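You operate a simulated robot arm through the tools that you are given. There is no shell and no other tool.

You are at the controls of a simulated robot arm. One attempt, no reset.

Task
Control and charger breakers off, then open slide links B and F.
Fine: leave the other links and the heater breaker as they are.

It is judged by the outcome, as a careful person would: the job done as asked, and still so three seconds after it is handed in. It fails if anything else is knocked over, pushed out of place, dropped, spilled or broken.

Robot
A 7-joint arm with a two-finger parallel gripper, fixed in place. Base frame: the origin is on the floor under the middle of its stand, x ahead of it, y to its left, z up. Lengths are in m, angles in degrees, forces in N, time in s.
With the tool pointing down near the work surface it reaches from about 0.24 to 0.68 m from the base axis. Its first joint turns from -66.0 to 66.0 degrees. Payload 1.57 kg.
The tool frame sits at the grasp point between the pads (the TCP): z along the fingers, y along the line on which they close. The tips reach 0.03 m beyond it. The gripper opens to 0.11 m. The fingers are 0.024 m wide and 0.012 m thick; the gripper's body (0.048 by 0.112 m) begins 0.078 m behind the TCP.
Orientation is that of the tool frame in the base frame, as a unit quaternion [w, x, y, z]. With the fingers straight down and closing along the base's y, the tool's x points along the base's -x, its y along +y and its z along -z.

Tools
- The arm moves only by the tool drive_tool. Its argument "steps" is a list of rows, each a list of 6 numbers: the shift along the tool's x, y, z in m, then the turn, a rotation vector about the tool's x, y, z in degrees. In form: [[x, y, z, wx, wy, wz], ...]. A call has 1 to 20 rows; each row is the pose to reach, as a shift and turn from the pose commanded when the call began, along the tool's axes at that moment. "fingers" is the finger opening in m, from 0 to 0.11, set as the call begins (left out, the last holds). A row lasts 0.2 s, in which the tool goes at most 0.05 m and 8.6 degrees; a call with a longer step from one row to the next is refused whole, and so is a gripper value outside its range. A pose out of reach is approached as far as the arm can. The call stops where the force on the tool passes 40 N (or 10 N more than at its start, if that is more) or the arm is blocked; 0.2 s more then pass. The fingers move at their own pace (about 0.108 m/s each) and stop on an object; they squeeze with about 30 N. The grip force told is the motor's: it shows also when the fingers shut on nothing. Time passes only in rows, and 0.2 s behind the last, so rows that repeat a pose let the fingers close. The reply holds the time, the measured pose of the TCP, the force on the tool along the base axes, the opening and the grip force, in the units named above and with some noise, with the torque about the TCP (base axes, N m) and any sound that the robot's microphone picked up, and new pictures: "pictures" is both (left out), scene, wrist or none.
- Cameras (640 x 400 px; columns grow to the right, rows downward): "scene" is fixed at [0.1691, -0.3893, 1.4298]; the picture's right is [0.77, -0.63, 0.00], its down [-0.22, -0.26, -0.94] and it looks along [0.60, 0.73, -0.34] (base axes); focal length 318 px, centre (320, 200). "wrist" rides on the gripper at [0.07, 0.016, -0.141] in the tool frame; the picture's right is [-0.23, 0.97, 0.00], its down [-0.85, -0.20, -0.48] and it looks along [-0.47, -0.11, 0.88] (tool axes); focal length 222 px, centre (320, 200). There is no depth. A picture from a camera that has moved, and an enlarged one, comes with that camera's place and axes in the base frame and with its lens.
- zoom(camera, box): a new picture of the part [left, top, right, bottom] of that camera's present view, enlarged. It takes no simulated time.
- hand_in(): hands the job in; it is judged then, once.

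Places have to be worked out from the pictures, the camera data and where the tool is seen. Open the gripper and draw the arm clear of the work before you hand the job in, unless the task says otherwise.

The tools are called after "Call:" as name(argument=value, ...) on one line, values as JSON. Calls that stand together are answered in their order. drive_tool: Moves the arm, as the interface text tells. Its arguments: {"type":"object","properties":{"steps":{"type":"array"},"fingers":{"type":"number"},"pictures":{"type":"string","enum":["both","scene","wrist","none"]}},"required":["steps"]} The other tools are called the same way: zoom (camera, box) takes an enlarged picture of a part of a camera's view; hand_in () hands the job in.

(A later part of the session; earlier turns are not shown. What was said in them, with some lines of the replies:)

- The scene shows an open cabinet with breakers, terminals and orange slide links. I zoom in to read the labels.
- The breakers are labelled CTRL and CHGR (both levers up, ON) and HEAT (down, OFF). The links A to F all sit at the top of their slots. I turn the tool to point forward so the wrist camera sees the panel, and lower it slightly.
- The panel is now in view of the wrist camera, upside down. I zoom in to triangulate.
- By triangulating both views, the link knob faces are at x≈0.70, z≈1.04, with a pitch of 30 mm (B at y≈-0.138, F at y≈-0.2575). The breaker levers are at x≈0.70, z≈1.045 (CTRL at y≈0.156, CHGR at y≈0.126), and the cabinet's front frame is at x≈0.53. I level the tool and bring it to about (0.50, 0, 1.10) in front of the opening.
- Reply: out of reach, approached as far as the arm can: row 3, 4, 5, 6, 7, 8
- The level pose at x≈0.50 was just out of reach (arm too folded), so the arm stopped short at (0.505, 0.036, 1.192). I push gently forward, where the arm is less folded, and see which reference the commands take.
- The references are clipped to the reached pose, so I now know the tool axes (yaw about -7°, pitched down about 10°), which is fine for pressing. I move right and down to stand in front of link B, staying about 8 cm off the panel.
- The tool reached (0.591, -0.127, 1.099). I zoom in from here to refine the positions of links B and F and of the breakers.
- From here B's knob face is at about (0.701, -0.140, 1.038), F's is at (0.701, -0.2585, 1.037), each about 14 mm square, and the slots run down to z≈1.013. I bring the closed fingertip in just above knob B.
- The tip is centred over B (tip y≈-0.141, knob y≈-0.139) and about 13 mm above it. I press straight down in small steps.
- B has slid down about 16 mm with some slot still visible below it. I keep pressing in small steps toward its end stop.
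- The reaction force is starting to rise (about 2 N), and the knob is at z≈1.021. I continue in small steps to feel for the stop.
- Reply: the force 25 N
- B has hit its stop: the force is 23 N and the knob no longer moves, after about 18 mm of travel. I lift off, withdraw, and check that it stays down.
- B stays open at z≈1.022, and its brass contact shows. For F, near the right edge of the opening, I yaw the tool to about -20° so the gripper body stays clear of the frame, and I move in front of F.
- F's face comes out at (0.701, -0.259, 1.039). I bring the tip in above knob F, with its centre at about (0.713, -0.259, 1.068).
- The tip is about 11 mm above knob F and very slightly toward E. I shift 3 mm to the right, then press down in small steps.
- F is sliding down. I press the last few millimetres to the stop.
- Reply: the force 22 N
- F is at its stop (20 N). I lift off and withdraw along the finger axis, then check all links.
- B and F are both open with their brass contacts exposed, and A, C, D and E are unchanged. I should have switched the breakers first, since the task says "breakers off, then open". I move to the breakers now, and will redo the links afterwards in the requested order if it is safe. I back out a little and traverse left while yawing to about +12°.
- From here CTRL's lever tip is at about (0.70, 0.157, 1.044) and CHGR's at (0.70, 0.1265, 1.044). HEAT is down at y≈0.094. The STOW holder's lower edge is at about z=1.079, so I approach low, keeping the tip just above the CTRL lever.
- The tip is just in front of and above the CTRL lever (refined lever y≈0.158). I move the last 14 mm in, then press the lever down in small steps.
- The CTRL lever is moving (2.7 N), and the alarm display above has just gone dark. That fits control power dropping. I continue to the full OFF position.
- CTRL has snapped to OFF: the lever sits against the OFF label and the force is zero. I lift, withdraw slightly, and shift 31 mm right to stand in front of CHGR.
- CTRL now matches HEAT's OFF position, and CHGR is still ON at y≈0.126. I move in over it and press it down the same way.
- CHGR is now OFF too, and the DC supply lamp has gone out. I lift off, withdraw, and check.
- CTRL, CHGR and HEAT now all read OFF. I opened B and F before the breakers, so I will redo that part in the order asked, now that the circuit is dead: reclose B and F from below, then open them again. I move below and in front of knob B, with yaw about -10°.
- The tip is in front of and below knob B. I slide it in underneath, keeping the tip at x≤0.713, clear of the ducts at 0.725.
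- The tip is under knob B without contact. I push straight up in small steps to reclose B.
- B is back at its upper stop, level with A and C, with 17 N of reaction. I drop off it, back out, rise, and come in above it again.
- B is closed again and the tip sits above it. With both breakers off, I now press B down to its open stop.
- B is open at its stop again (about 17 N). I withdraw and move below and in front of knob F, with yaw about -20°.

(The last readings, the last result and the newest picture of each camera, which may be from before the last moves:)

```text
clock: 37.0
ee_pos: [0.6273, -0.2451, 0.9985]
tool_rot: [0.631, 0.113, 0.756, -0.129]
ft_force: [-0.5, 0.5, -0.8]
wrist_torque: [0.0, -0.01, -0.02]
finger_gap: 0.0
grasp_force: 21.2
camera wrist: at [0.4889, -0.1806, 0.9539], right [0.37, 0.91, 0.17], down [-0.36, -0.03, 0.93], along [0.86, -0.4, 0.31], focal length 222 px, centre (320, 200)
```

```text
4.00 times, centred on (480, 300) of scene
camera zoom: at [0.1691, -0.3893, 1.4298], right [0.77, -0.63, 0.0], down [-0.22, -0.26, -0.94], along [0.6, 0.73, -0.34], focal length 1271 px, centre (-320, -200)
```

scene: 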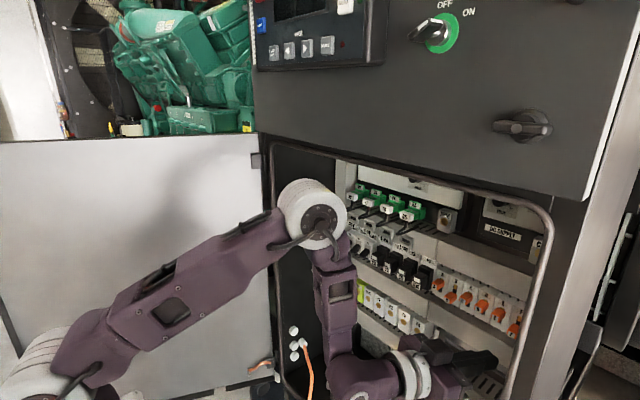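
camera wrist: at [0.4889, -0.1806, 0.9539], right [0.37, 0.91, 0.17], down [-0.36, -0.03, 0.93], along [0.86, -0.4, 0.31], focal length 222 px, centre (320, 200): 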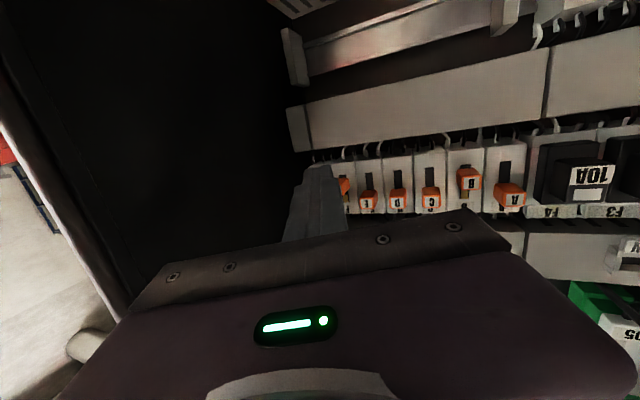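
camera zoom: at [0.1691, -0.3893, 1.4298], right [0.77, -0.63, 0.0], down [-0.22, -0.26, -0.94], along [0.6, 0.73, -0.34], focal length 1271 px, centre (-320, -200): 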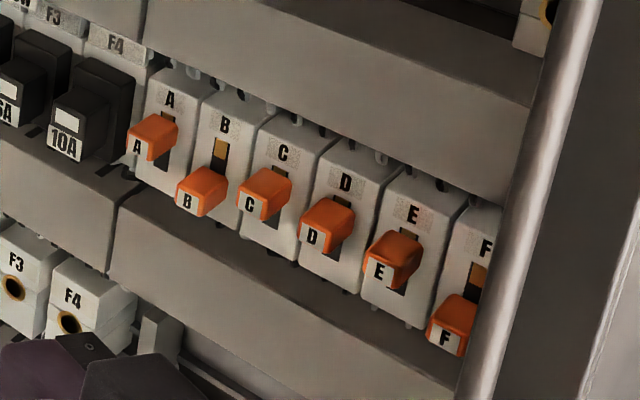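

The tip is in front of and below F. I slide in under knob F along its column, then push up in small steps.

Call:
drive_tool(steps=[[-0.0037, 0.0048, 0.0184, 0, 0, 0], [-0.0075, 0.0095, 0.0368, 0, 0, 0], [-0.0112, 0.0143, 0.0552, 0, 0, 0], [-0.0112, 0.0143, 0.0552, 0, 0, 0]])

Call:
zoom(camera="scene", box=[440, 260, 568, 340])

Call:
zoom(camera="wrist", box=[240, 100, 400, 200])

```text
clock: 38.0
ee_pos: [0.6839, -0.2502, 1.0005]
tool_rot: [0.631, 0.113, 0.757, -0.129]
ft_force: [0.0, -0.3, 0.0]
wrist_torque: [-0.01, 0.0, 0.0]
finger_gap: 0.0
grasp_force: 21.3
camera wrist: at [0.5474, -0.1854, 0.9552], right [0.37, 0.91, 0.17], down [-0.36, -0.03, 0.93], along [0.86, -0.4, 0.31], focal length 222 px, centre (320, 200)
```

scene: 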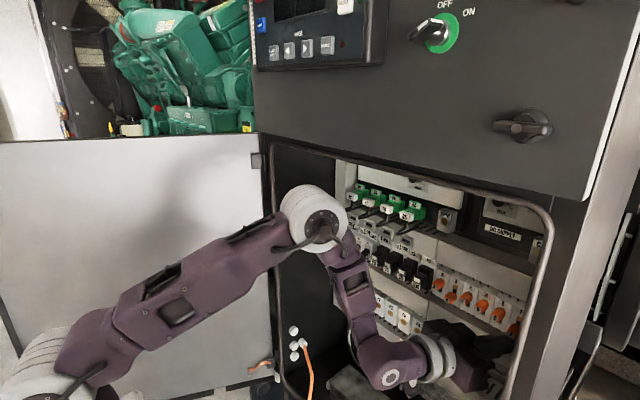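
wrist: 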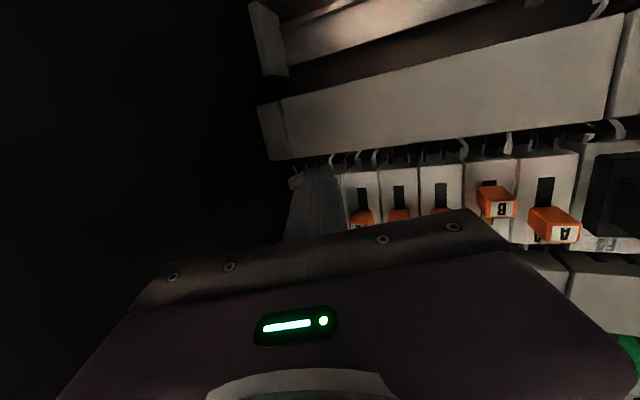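

```text
5.00 times, centred on (504, 300) of scene
camera zoom: at [0.1691, -0.3893, 1.4298], right [0.77, -0.63, 0.0], down [-0.22, -0.26, -0.94], along [0.6, 0.73, -0.34], focal length 1589 px, centre (-600, -300)
```

zoom: 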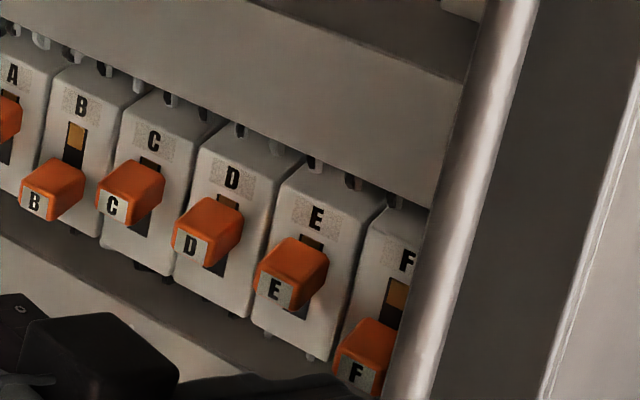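

```text
4.00 times, centred on (320, 150) of wrist
camera zoom: at [0.5474, -0.1854, 0.9552], right [0.37, 0.91, 0.17], down [-0.36, -0.03, 0.93], along [0.86, -0.4, 0.31], focal length 888 px, centre (320, 400)
```

zoom: 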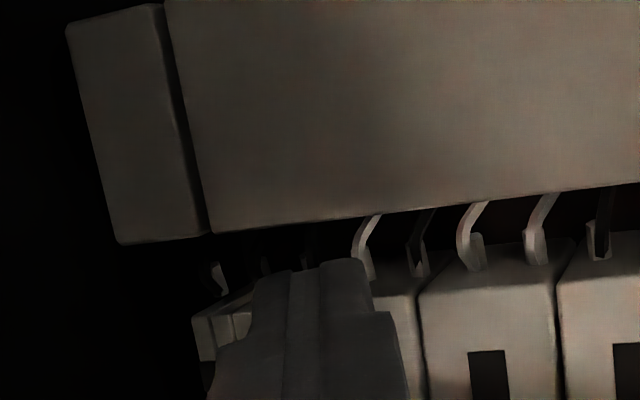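

The tip is under F with no contact force. I push up to reclose F.

Call:
drive_tool(steps=[[-0.0049, -0.0003, -0.0008, 0, 0, 0], [-0.0088, -0.0005, -0.0015, 0, 0, 0], [-0.0128, -0.0007, -0.0022, 0, 0, 0], [-0.0167, -0.0009, -0.0029, 0, 0, 0], [-0.0197, -0.001, -0.0034, 0, 0, 0], [-0.0221, -0.0012, -0.0038, 0, 0, 0], [-0.0246, -0.0013, -0.0042, 0, 0, 0]], pictures="none")

Call:
zoom(camera="scene", box=[440, 260, 568, 340])

```text
clock: 39.6
ee_pos: [0.6838, -0.2504, 1.0227]
tool_rot: [0.628, 0.114, 0.759, -0.128]
ft_force: [3.5, -0.7, -19.4]
wrist_torque: [0.11, 0.33, 0.0]
finger_gap: 0.0
grasp_force: 21.0
```

```text
5.00 times, centred on (504, 300) of scene
camera zoom: at [0.1696, -0.3895, 1.4296], right [0.77, -0.63, 0.0], down [-0.22, -0.26, -0.94], along [0.6, 0.73, -0.34], focal length 1589 px, centre (-600, -300)
```

zoom: 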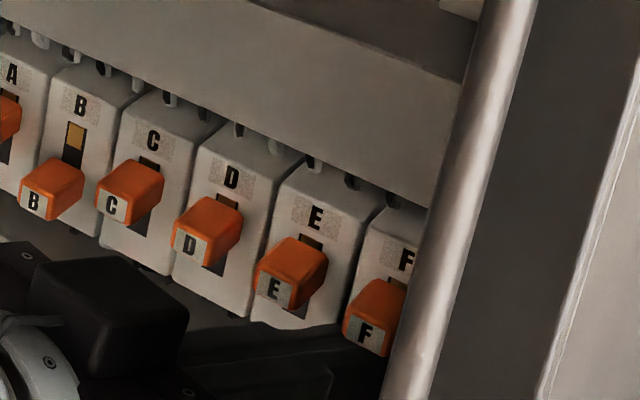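

F is closed at its stop (19 N). I go around to the top of knob F.

Call:
drive_tool(steps=[[0.0079, 0.0004, 0.0013, 0, 0, 0], [0.0119, -0.0071, -0.0195, 0, 0, 0], [0.0158, -0.0146, -0.0403, 0, 0, 0], [-0.0112, -0.016, -0.0449, 0, 0, 0], [-0.0383, -0.0175, -0.0496, 0, 0, 0], [-0.0423, -0.01, -0.0288, 0, 0, 0], [-0.0462, -0.0025, -0.008, 0, 0, 0], [-0.0462, -0.0025, -0.008, 0, 0, 0]])

Call:
zoom(camera="wrist", box=[240, 60, 420, 172])

```text
clock: 41.4
ee_pos: [0.6851, -0.2511, 1.0734]
tool_rot: [0.631, 0.113, 0.757, -0.129]
ft_force: [0.7, -0.1, 0.0]
wrist_torque: [0.03, 0.06, -0.03]
finger_gap: 0.0
grasp_force: 21.4
camera wrist: at [0.5474, -0.186, 1.0275], right [0.37, 0.91, 0.17], down [-0.36, -0.03, 0.93], along [0.86, -0.4, 0.31], focal length 222 px, centre (320, 200)
```

scene: 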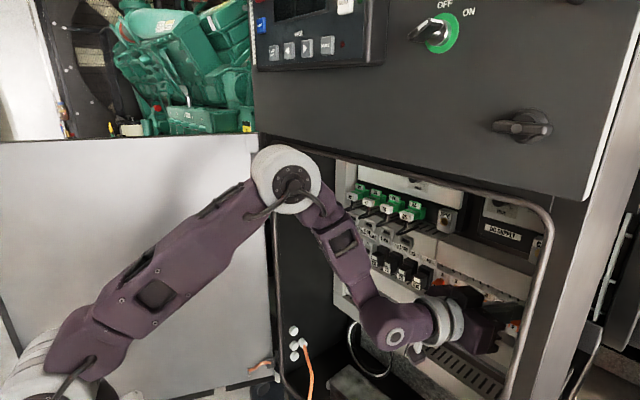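
wrist: 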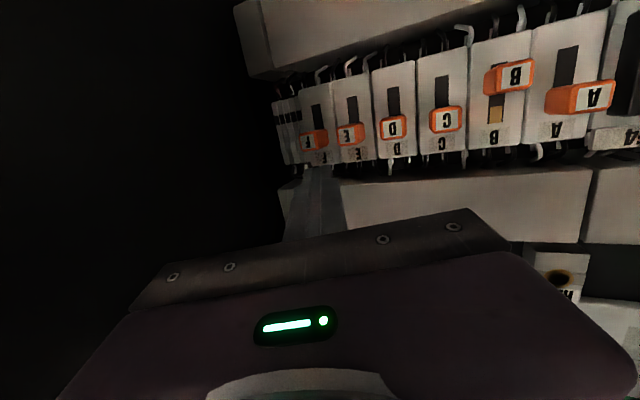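

```text
3.56 times, centred on (330, 116) of wrist
camera zoom: at [0.5474, -0.186, 1.0275], right [0.37, 0.91, 0.17], down [-0.36, -0.03, 0.93], along [0.86, -0.4, 0.31], focal length 790 px, centre (284, 499)
```

zoom: 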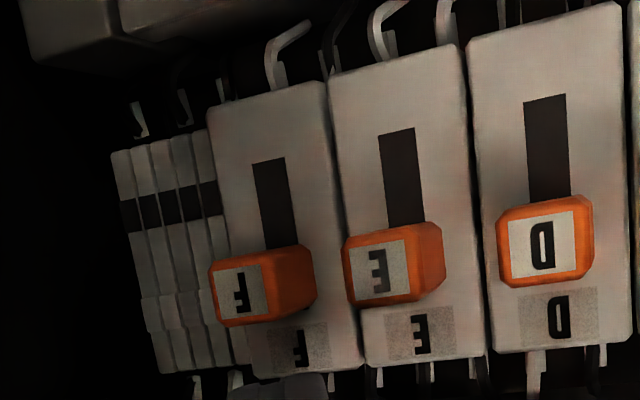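

The tip is above F, which is closed and level with E and D. I press F down to its open stop.

Call:
drive_tool(steps=[[0.0049, 0.0003, 0.0008, 0, 0, 0], [0.0098, 0.0005, 0.0017, 0, 0, 0], [0.0138, 0.0007, 0.0024, 0, 0, 0], [0.0177, 0.0009, 0.003, 0, 0, 0], [0.0216, 0.0012, 0.0037, 0, 0, 0], [0.0246, 0.0013, 0.0042, 0, 0, 0], [0.0275, 0.0015, 0.0047, 0, 0, 0], [0.03, 0.0016, 0.0051, 0, 0, 0]], pictures="none")

Call:
zoom(camera="wrist", box=[240, 60, 420, 172])

```text
clock: 43.2
ee_pos: [0.6854, -0.2498, 1.045]
tool_rot: [0.634, 0.113, 0.754, -0.129]
ft_force: [-6.8, 1.2, 15.4]
wrist_torque: [-0.13, -0.31, -0.02]
finger_gap: 0.0
grasp_force: 21.5
```

```text
3.56 times, centred on (330, 116) of wrist
camera zoom: at [0.5477, -0.1856, 0.9982], right [0.36, 0.91, 0.17], down [-0.36, -0.03, 0.93], along [0.86, -0.4, 0.32], focal length 790 px, centre (284, 499)
```

zoom: 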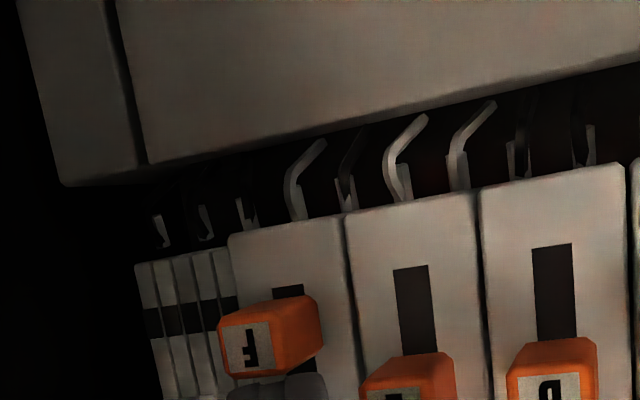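

F is open at its stop (15 N) with the breakers already off. I lift, withdraw along the finger axis, and check everything.

Call:
drive_tool(steps=[[-0.0059, -0.0003, -0.001, 0, 0, 0], [-0.0148, -0.0008, -0.0026, 0, 0, 0], [-0.0148, -0.0008, -0.028, 0, 0, 0], [-0.0148, -0.0008, -0.055, 0, 0, 0], [-0.0148, -0.0008, -0.085, 0, 0, 0], [-0.0148, -0.0008, -0.105, 0, 0, 0], [-0.0148, -0.0008, -0.105, 0, 0, 0]])

Call:
zoom(camera="scene", box=[400, 240, 560, 340])

Call:
zoom(camera="scene", box=[330, 170, 458, 250])

```text
clock: 44.8
ee_pos: [0.59, -0.2156, 1.0751]
tool_rot: [0.631, 0.113, 0.757, -0.128]
ft_force: [0.1, -0.4, 0.0]
wrist_torque: [0.05, -0.02, -0.02]
finger_gap: 0.0001
grasp_force: 21.7
camera wrist: at [0.4525, -0.1504, 1.0297], right [0.37, 0.91, 0.17], down [-0.36, -0.03, 0.93], along [0.86, -0.4, 0.31], focal length 222 px, centre (320, 200)
```

scene: 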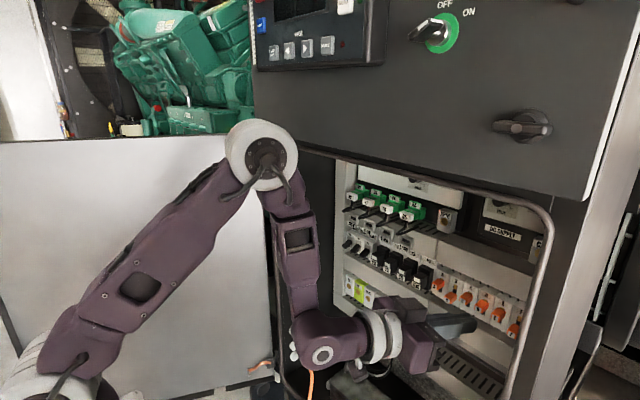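
wrist: 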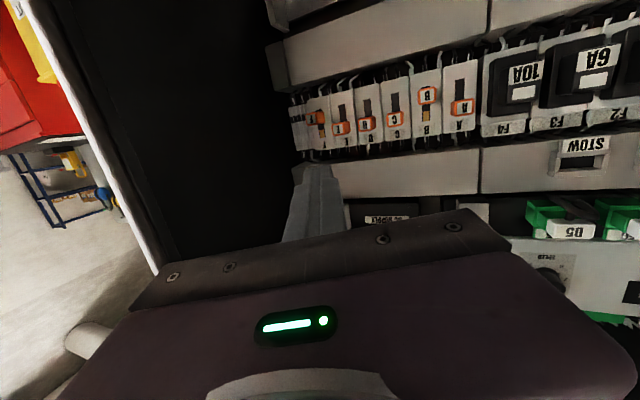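

```text
4.00 times, centred on (480, 290) of scene
camera zoom: at [0.1691, -0.3893, 1.4298], right [0.77, -0.63, 0.0], down [-0.22, -0.26, -0.94], along [0.6, 0.73, -0.34], focal length 1271 px, centre (-320, -160)
```

zoom: 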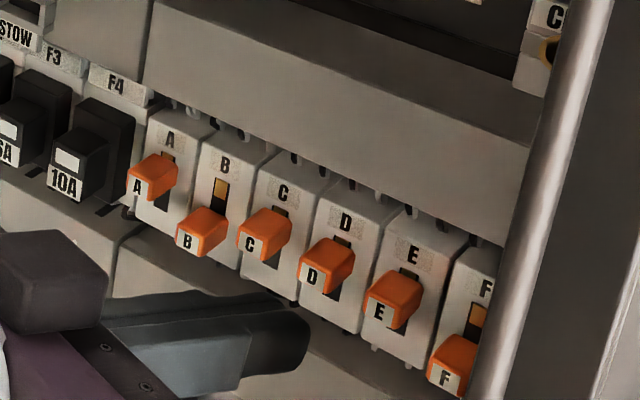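

```text
5.00 times, centred on (394, 210) of scene
camera zoom: at [0.1691, -0.3893, 1.4298], right [0.77, -0.63, 0.0], down [-0.22, -0.26, -0.94], along [0.6, 0.73, -0.34], focal length 1589 px, centre (-50, 150)
```

zoom: 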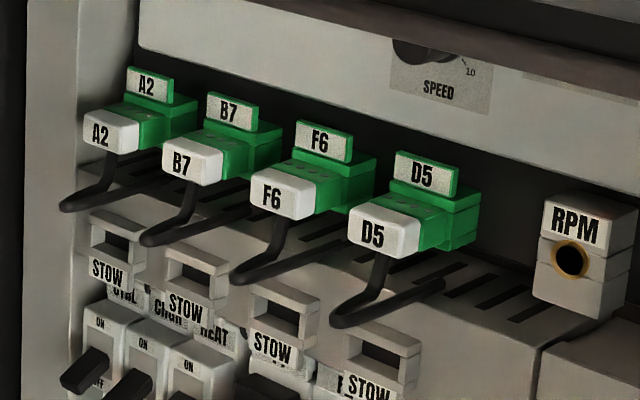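

All targets are in the right state: CTRL and CHGR off, B and F open, everything else unchanged. I back the arm out of the cabinet opening.

Call:
drive_tool(steps=[[-0.0145, 0.0315, -0.019, -2.29, -0.12, -0.39], [-0.029, 0.063, -0.0379, -4.59, -0.24, -0.79], [-0.0434, 0.0944, -0.0569, -6.88, -0.37, -1.18], [-0.0579, 0.1259, -0.0759, -9.17, -0.49, -1.57], [-0.0724, 0.1574, -0.0948, -11.47, -0.61, -1.97], [-0.0869, 0.1889, -0.1138, -13.76, -0.73, -2.36], [-0.0869, 0.1889, -0.1138, -13.76, -0.73, -2.36]], pictures="scene")

```text
clock: 46.4
ee_pos: [0.5624, 0.0023, 1.1699]
tool_rot: [0.641, 0.021, 0.765, -0.051]
ft_force: [1.3, -0.6, 0.5]
wrist_torque: [-0.01, 0.0, -0.01]
finger_gap: 0.0
grasp_force: 22.2
```

scene: 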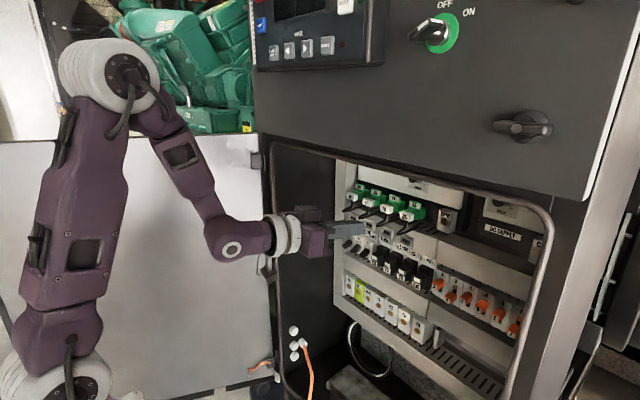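

The arm is clear of the panel items. I pull back out of the opening and tilt the tool down toward its starting pose.

Call:
drive_tool(steps=[[-0.0045, 0.0108, -0.0359, 0, 5.7, 0], [-0.0089, 0.0216, -0.0717, 0, 11.4, 0], [-0.0134, 0.0325, -0.1076, 0, 17.1, 0], [-0.0179, 0.0433, -0.1435, 0, 22.8, 0], [-0.0223, 0.0541, -0.1793, 0, 28.5, 0], [-0.0268, 0.0649, -0.2152, 0, 34, 0], [-0.0268, 0.0649, -0.2152, 0, 34, 0]], pictures="both")

```text
clock: 48.0
ee_pos: [0.362, 0.0887, 1.2294]
tool_rot: [0.39, 0.034, 0.919, -0.042]
ft_force: [0.4, 0.6, -0.2]
wrist_torque: [0.01, 0.03, 0.0]
finger_gap: 0.0001
grasp_force: 21.3
camera wrist: at [0.2155, 0.1221, 1.2758], right [0.25, 0.96, 0.11], down [0.23, -0.17, 0.96], along [0.94, -0.21, -0.27], focal length 222 px, centre (320, 200)
```

scene: 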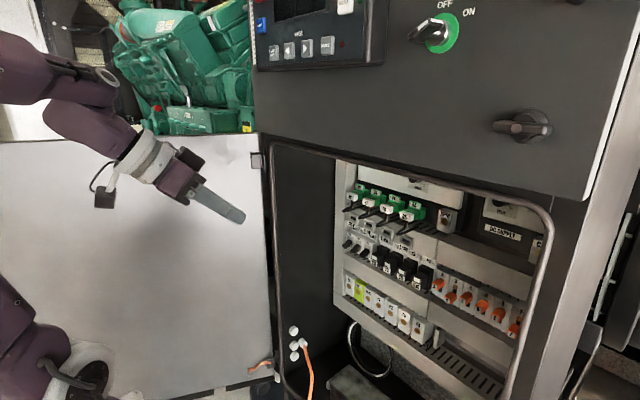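
wrist: 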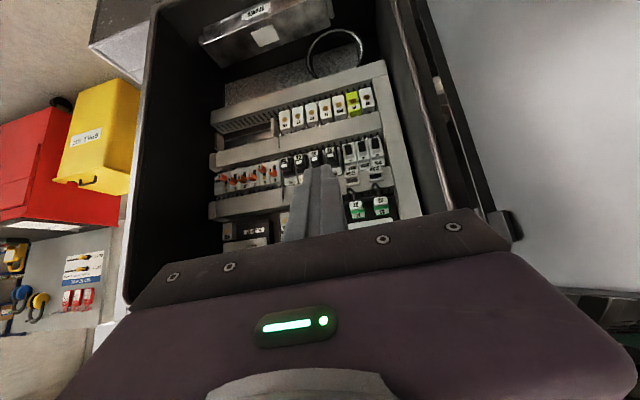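

The arm is well clear. I open the gripper here and take a final look at the panel.

Call:
drive_tool(steps=[[0, 0, -0.01, 0, 4, 0], [0, 0, -0.02, 0, 8, 0], [0, 0, -0.02, 0, 8, 0], [0, 0, -0.02, 0, 8, 0]], fingers=0.11, pictures="scene")

Call:
zoom(camera="scene", box=[330, 170, 554, 310])

Call:
zoom(camera="scene", box=[420, 260, 548, 340])

Call:
zoom(camera="scene", box=[330, 220, 442, 290])

```text
clock: 49.0
ee_pos: [0.3495, 0.0901, 1.244]
tool_rot: [0.325, 0.037, 0.944, -0.04]
ft_force: [-0.5, 0.0, 0.2]
wrist_torque: [-0.01, -0.02, -0.01]
finger_gap: 0.1101
grasp_force: 0.1
```

scene: 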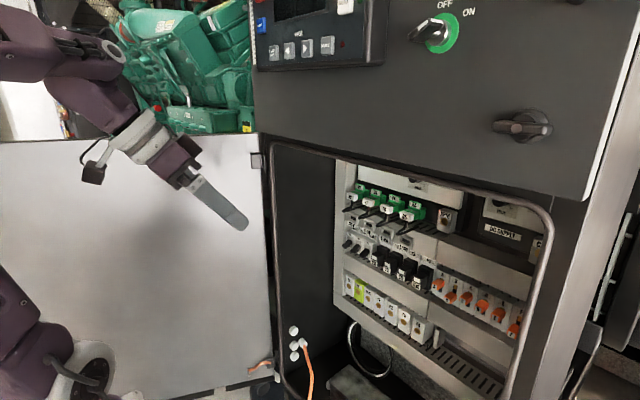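

```text
2.86 times, centred on (442, 240) of scene
camera zoom: at [0.1691, -0.3893, 1.4298], right [0.77, -0.63, 0.0], down [-0.22, -0.26, -0.94], along [0.6, 0.73, -0.34], focal length 908 px, centre (-29, 86)
```

zoom: 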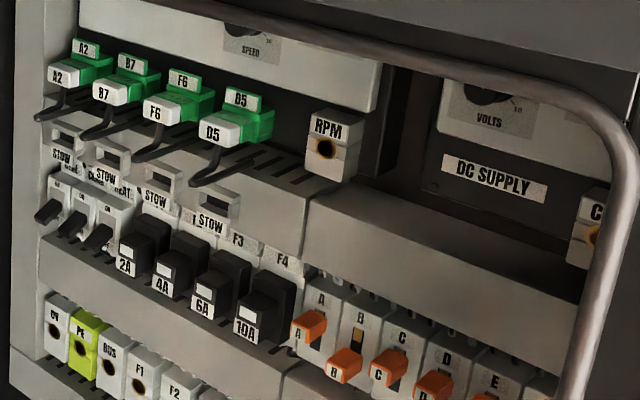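

```text
5.00 times, centred on (484, 300) of scene
camera zoom: at [0.1691, -0.3893, 1.4298], right [0.77, -0.63, 0.0], down [-0.22, -0.26, -0.94], along [0.6, 0.73, -0.34], focal length 1589 px, centre (-500, -300)
```

zoom: 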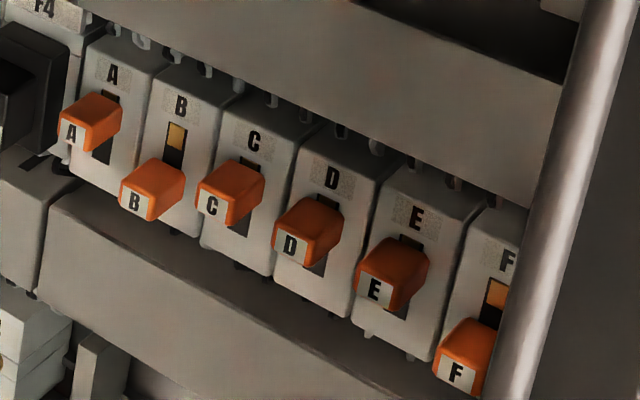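

```text
5.71 times, centred on (386, 255) of scene
camera zoom: at [0.1691, -0.3893, 1.4298], right [0.77, -0.63, 0.0], down [-0.22, -0.26, -0.94], along [0.6, 0.73, -0.34], focal length 1816 px, centre (-57, -114)
```

zoom: 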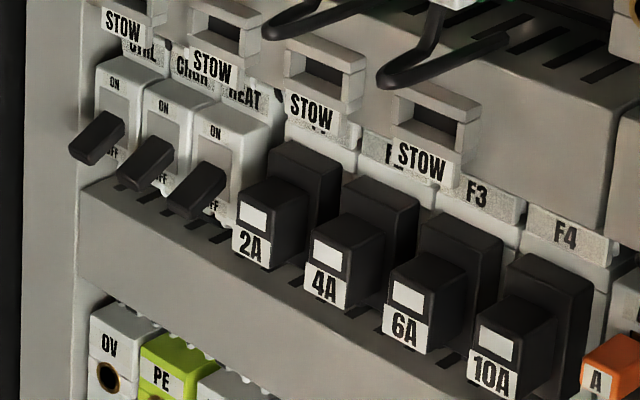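

The final state is confirmed: CTRL and CHGR are OFF, HEAT is unchanged (OFF), links B and F are open, and A, C, D and E are untouched. The gripper is open and the arm is clear, so I hand in.

Call:
hand_in()

```text
The job is handed in.
```

The control and charger breakers are off and slide links B and F are open, but **I first opened B and F while both breakers were still on**. That was the wrong order.

After switching CTRL and CHGR off, I closed both links and opened them again, so the last sequence matches what you asked. That doesn't undo the first opening. If opening those links under power matters for your equipment, have them checked.

- **Breakers:** CTRL and CHGR are at OFF. When I switched them, the alarm display went dark and then the DC supply lamp went out. The heater breaker was already off and I left it alone.
- **Links:** B and F are fully down at their stops. A, C, D and E have not moved.
- **Everything else:** nothing else was moved. The gripper is open and the arm is clear of the cabinet.
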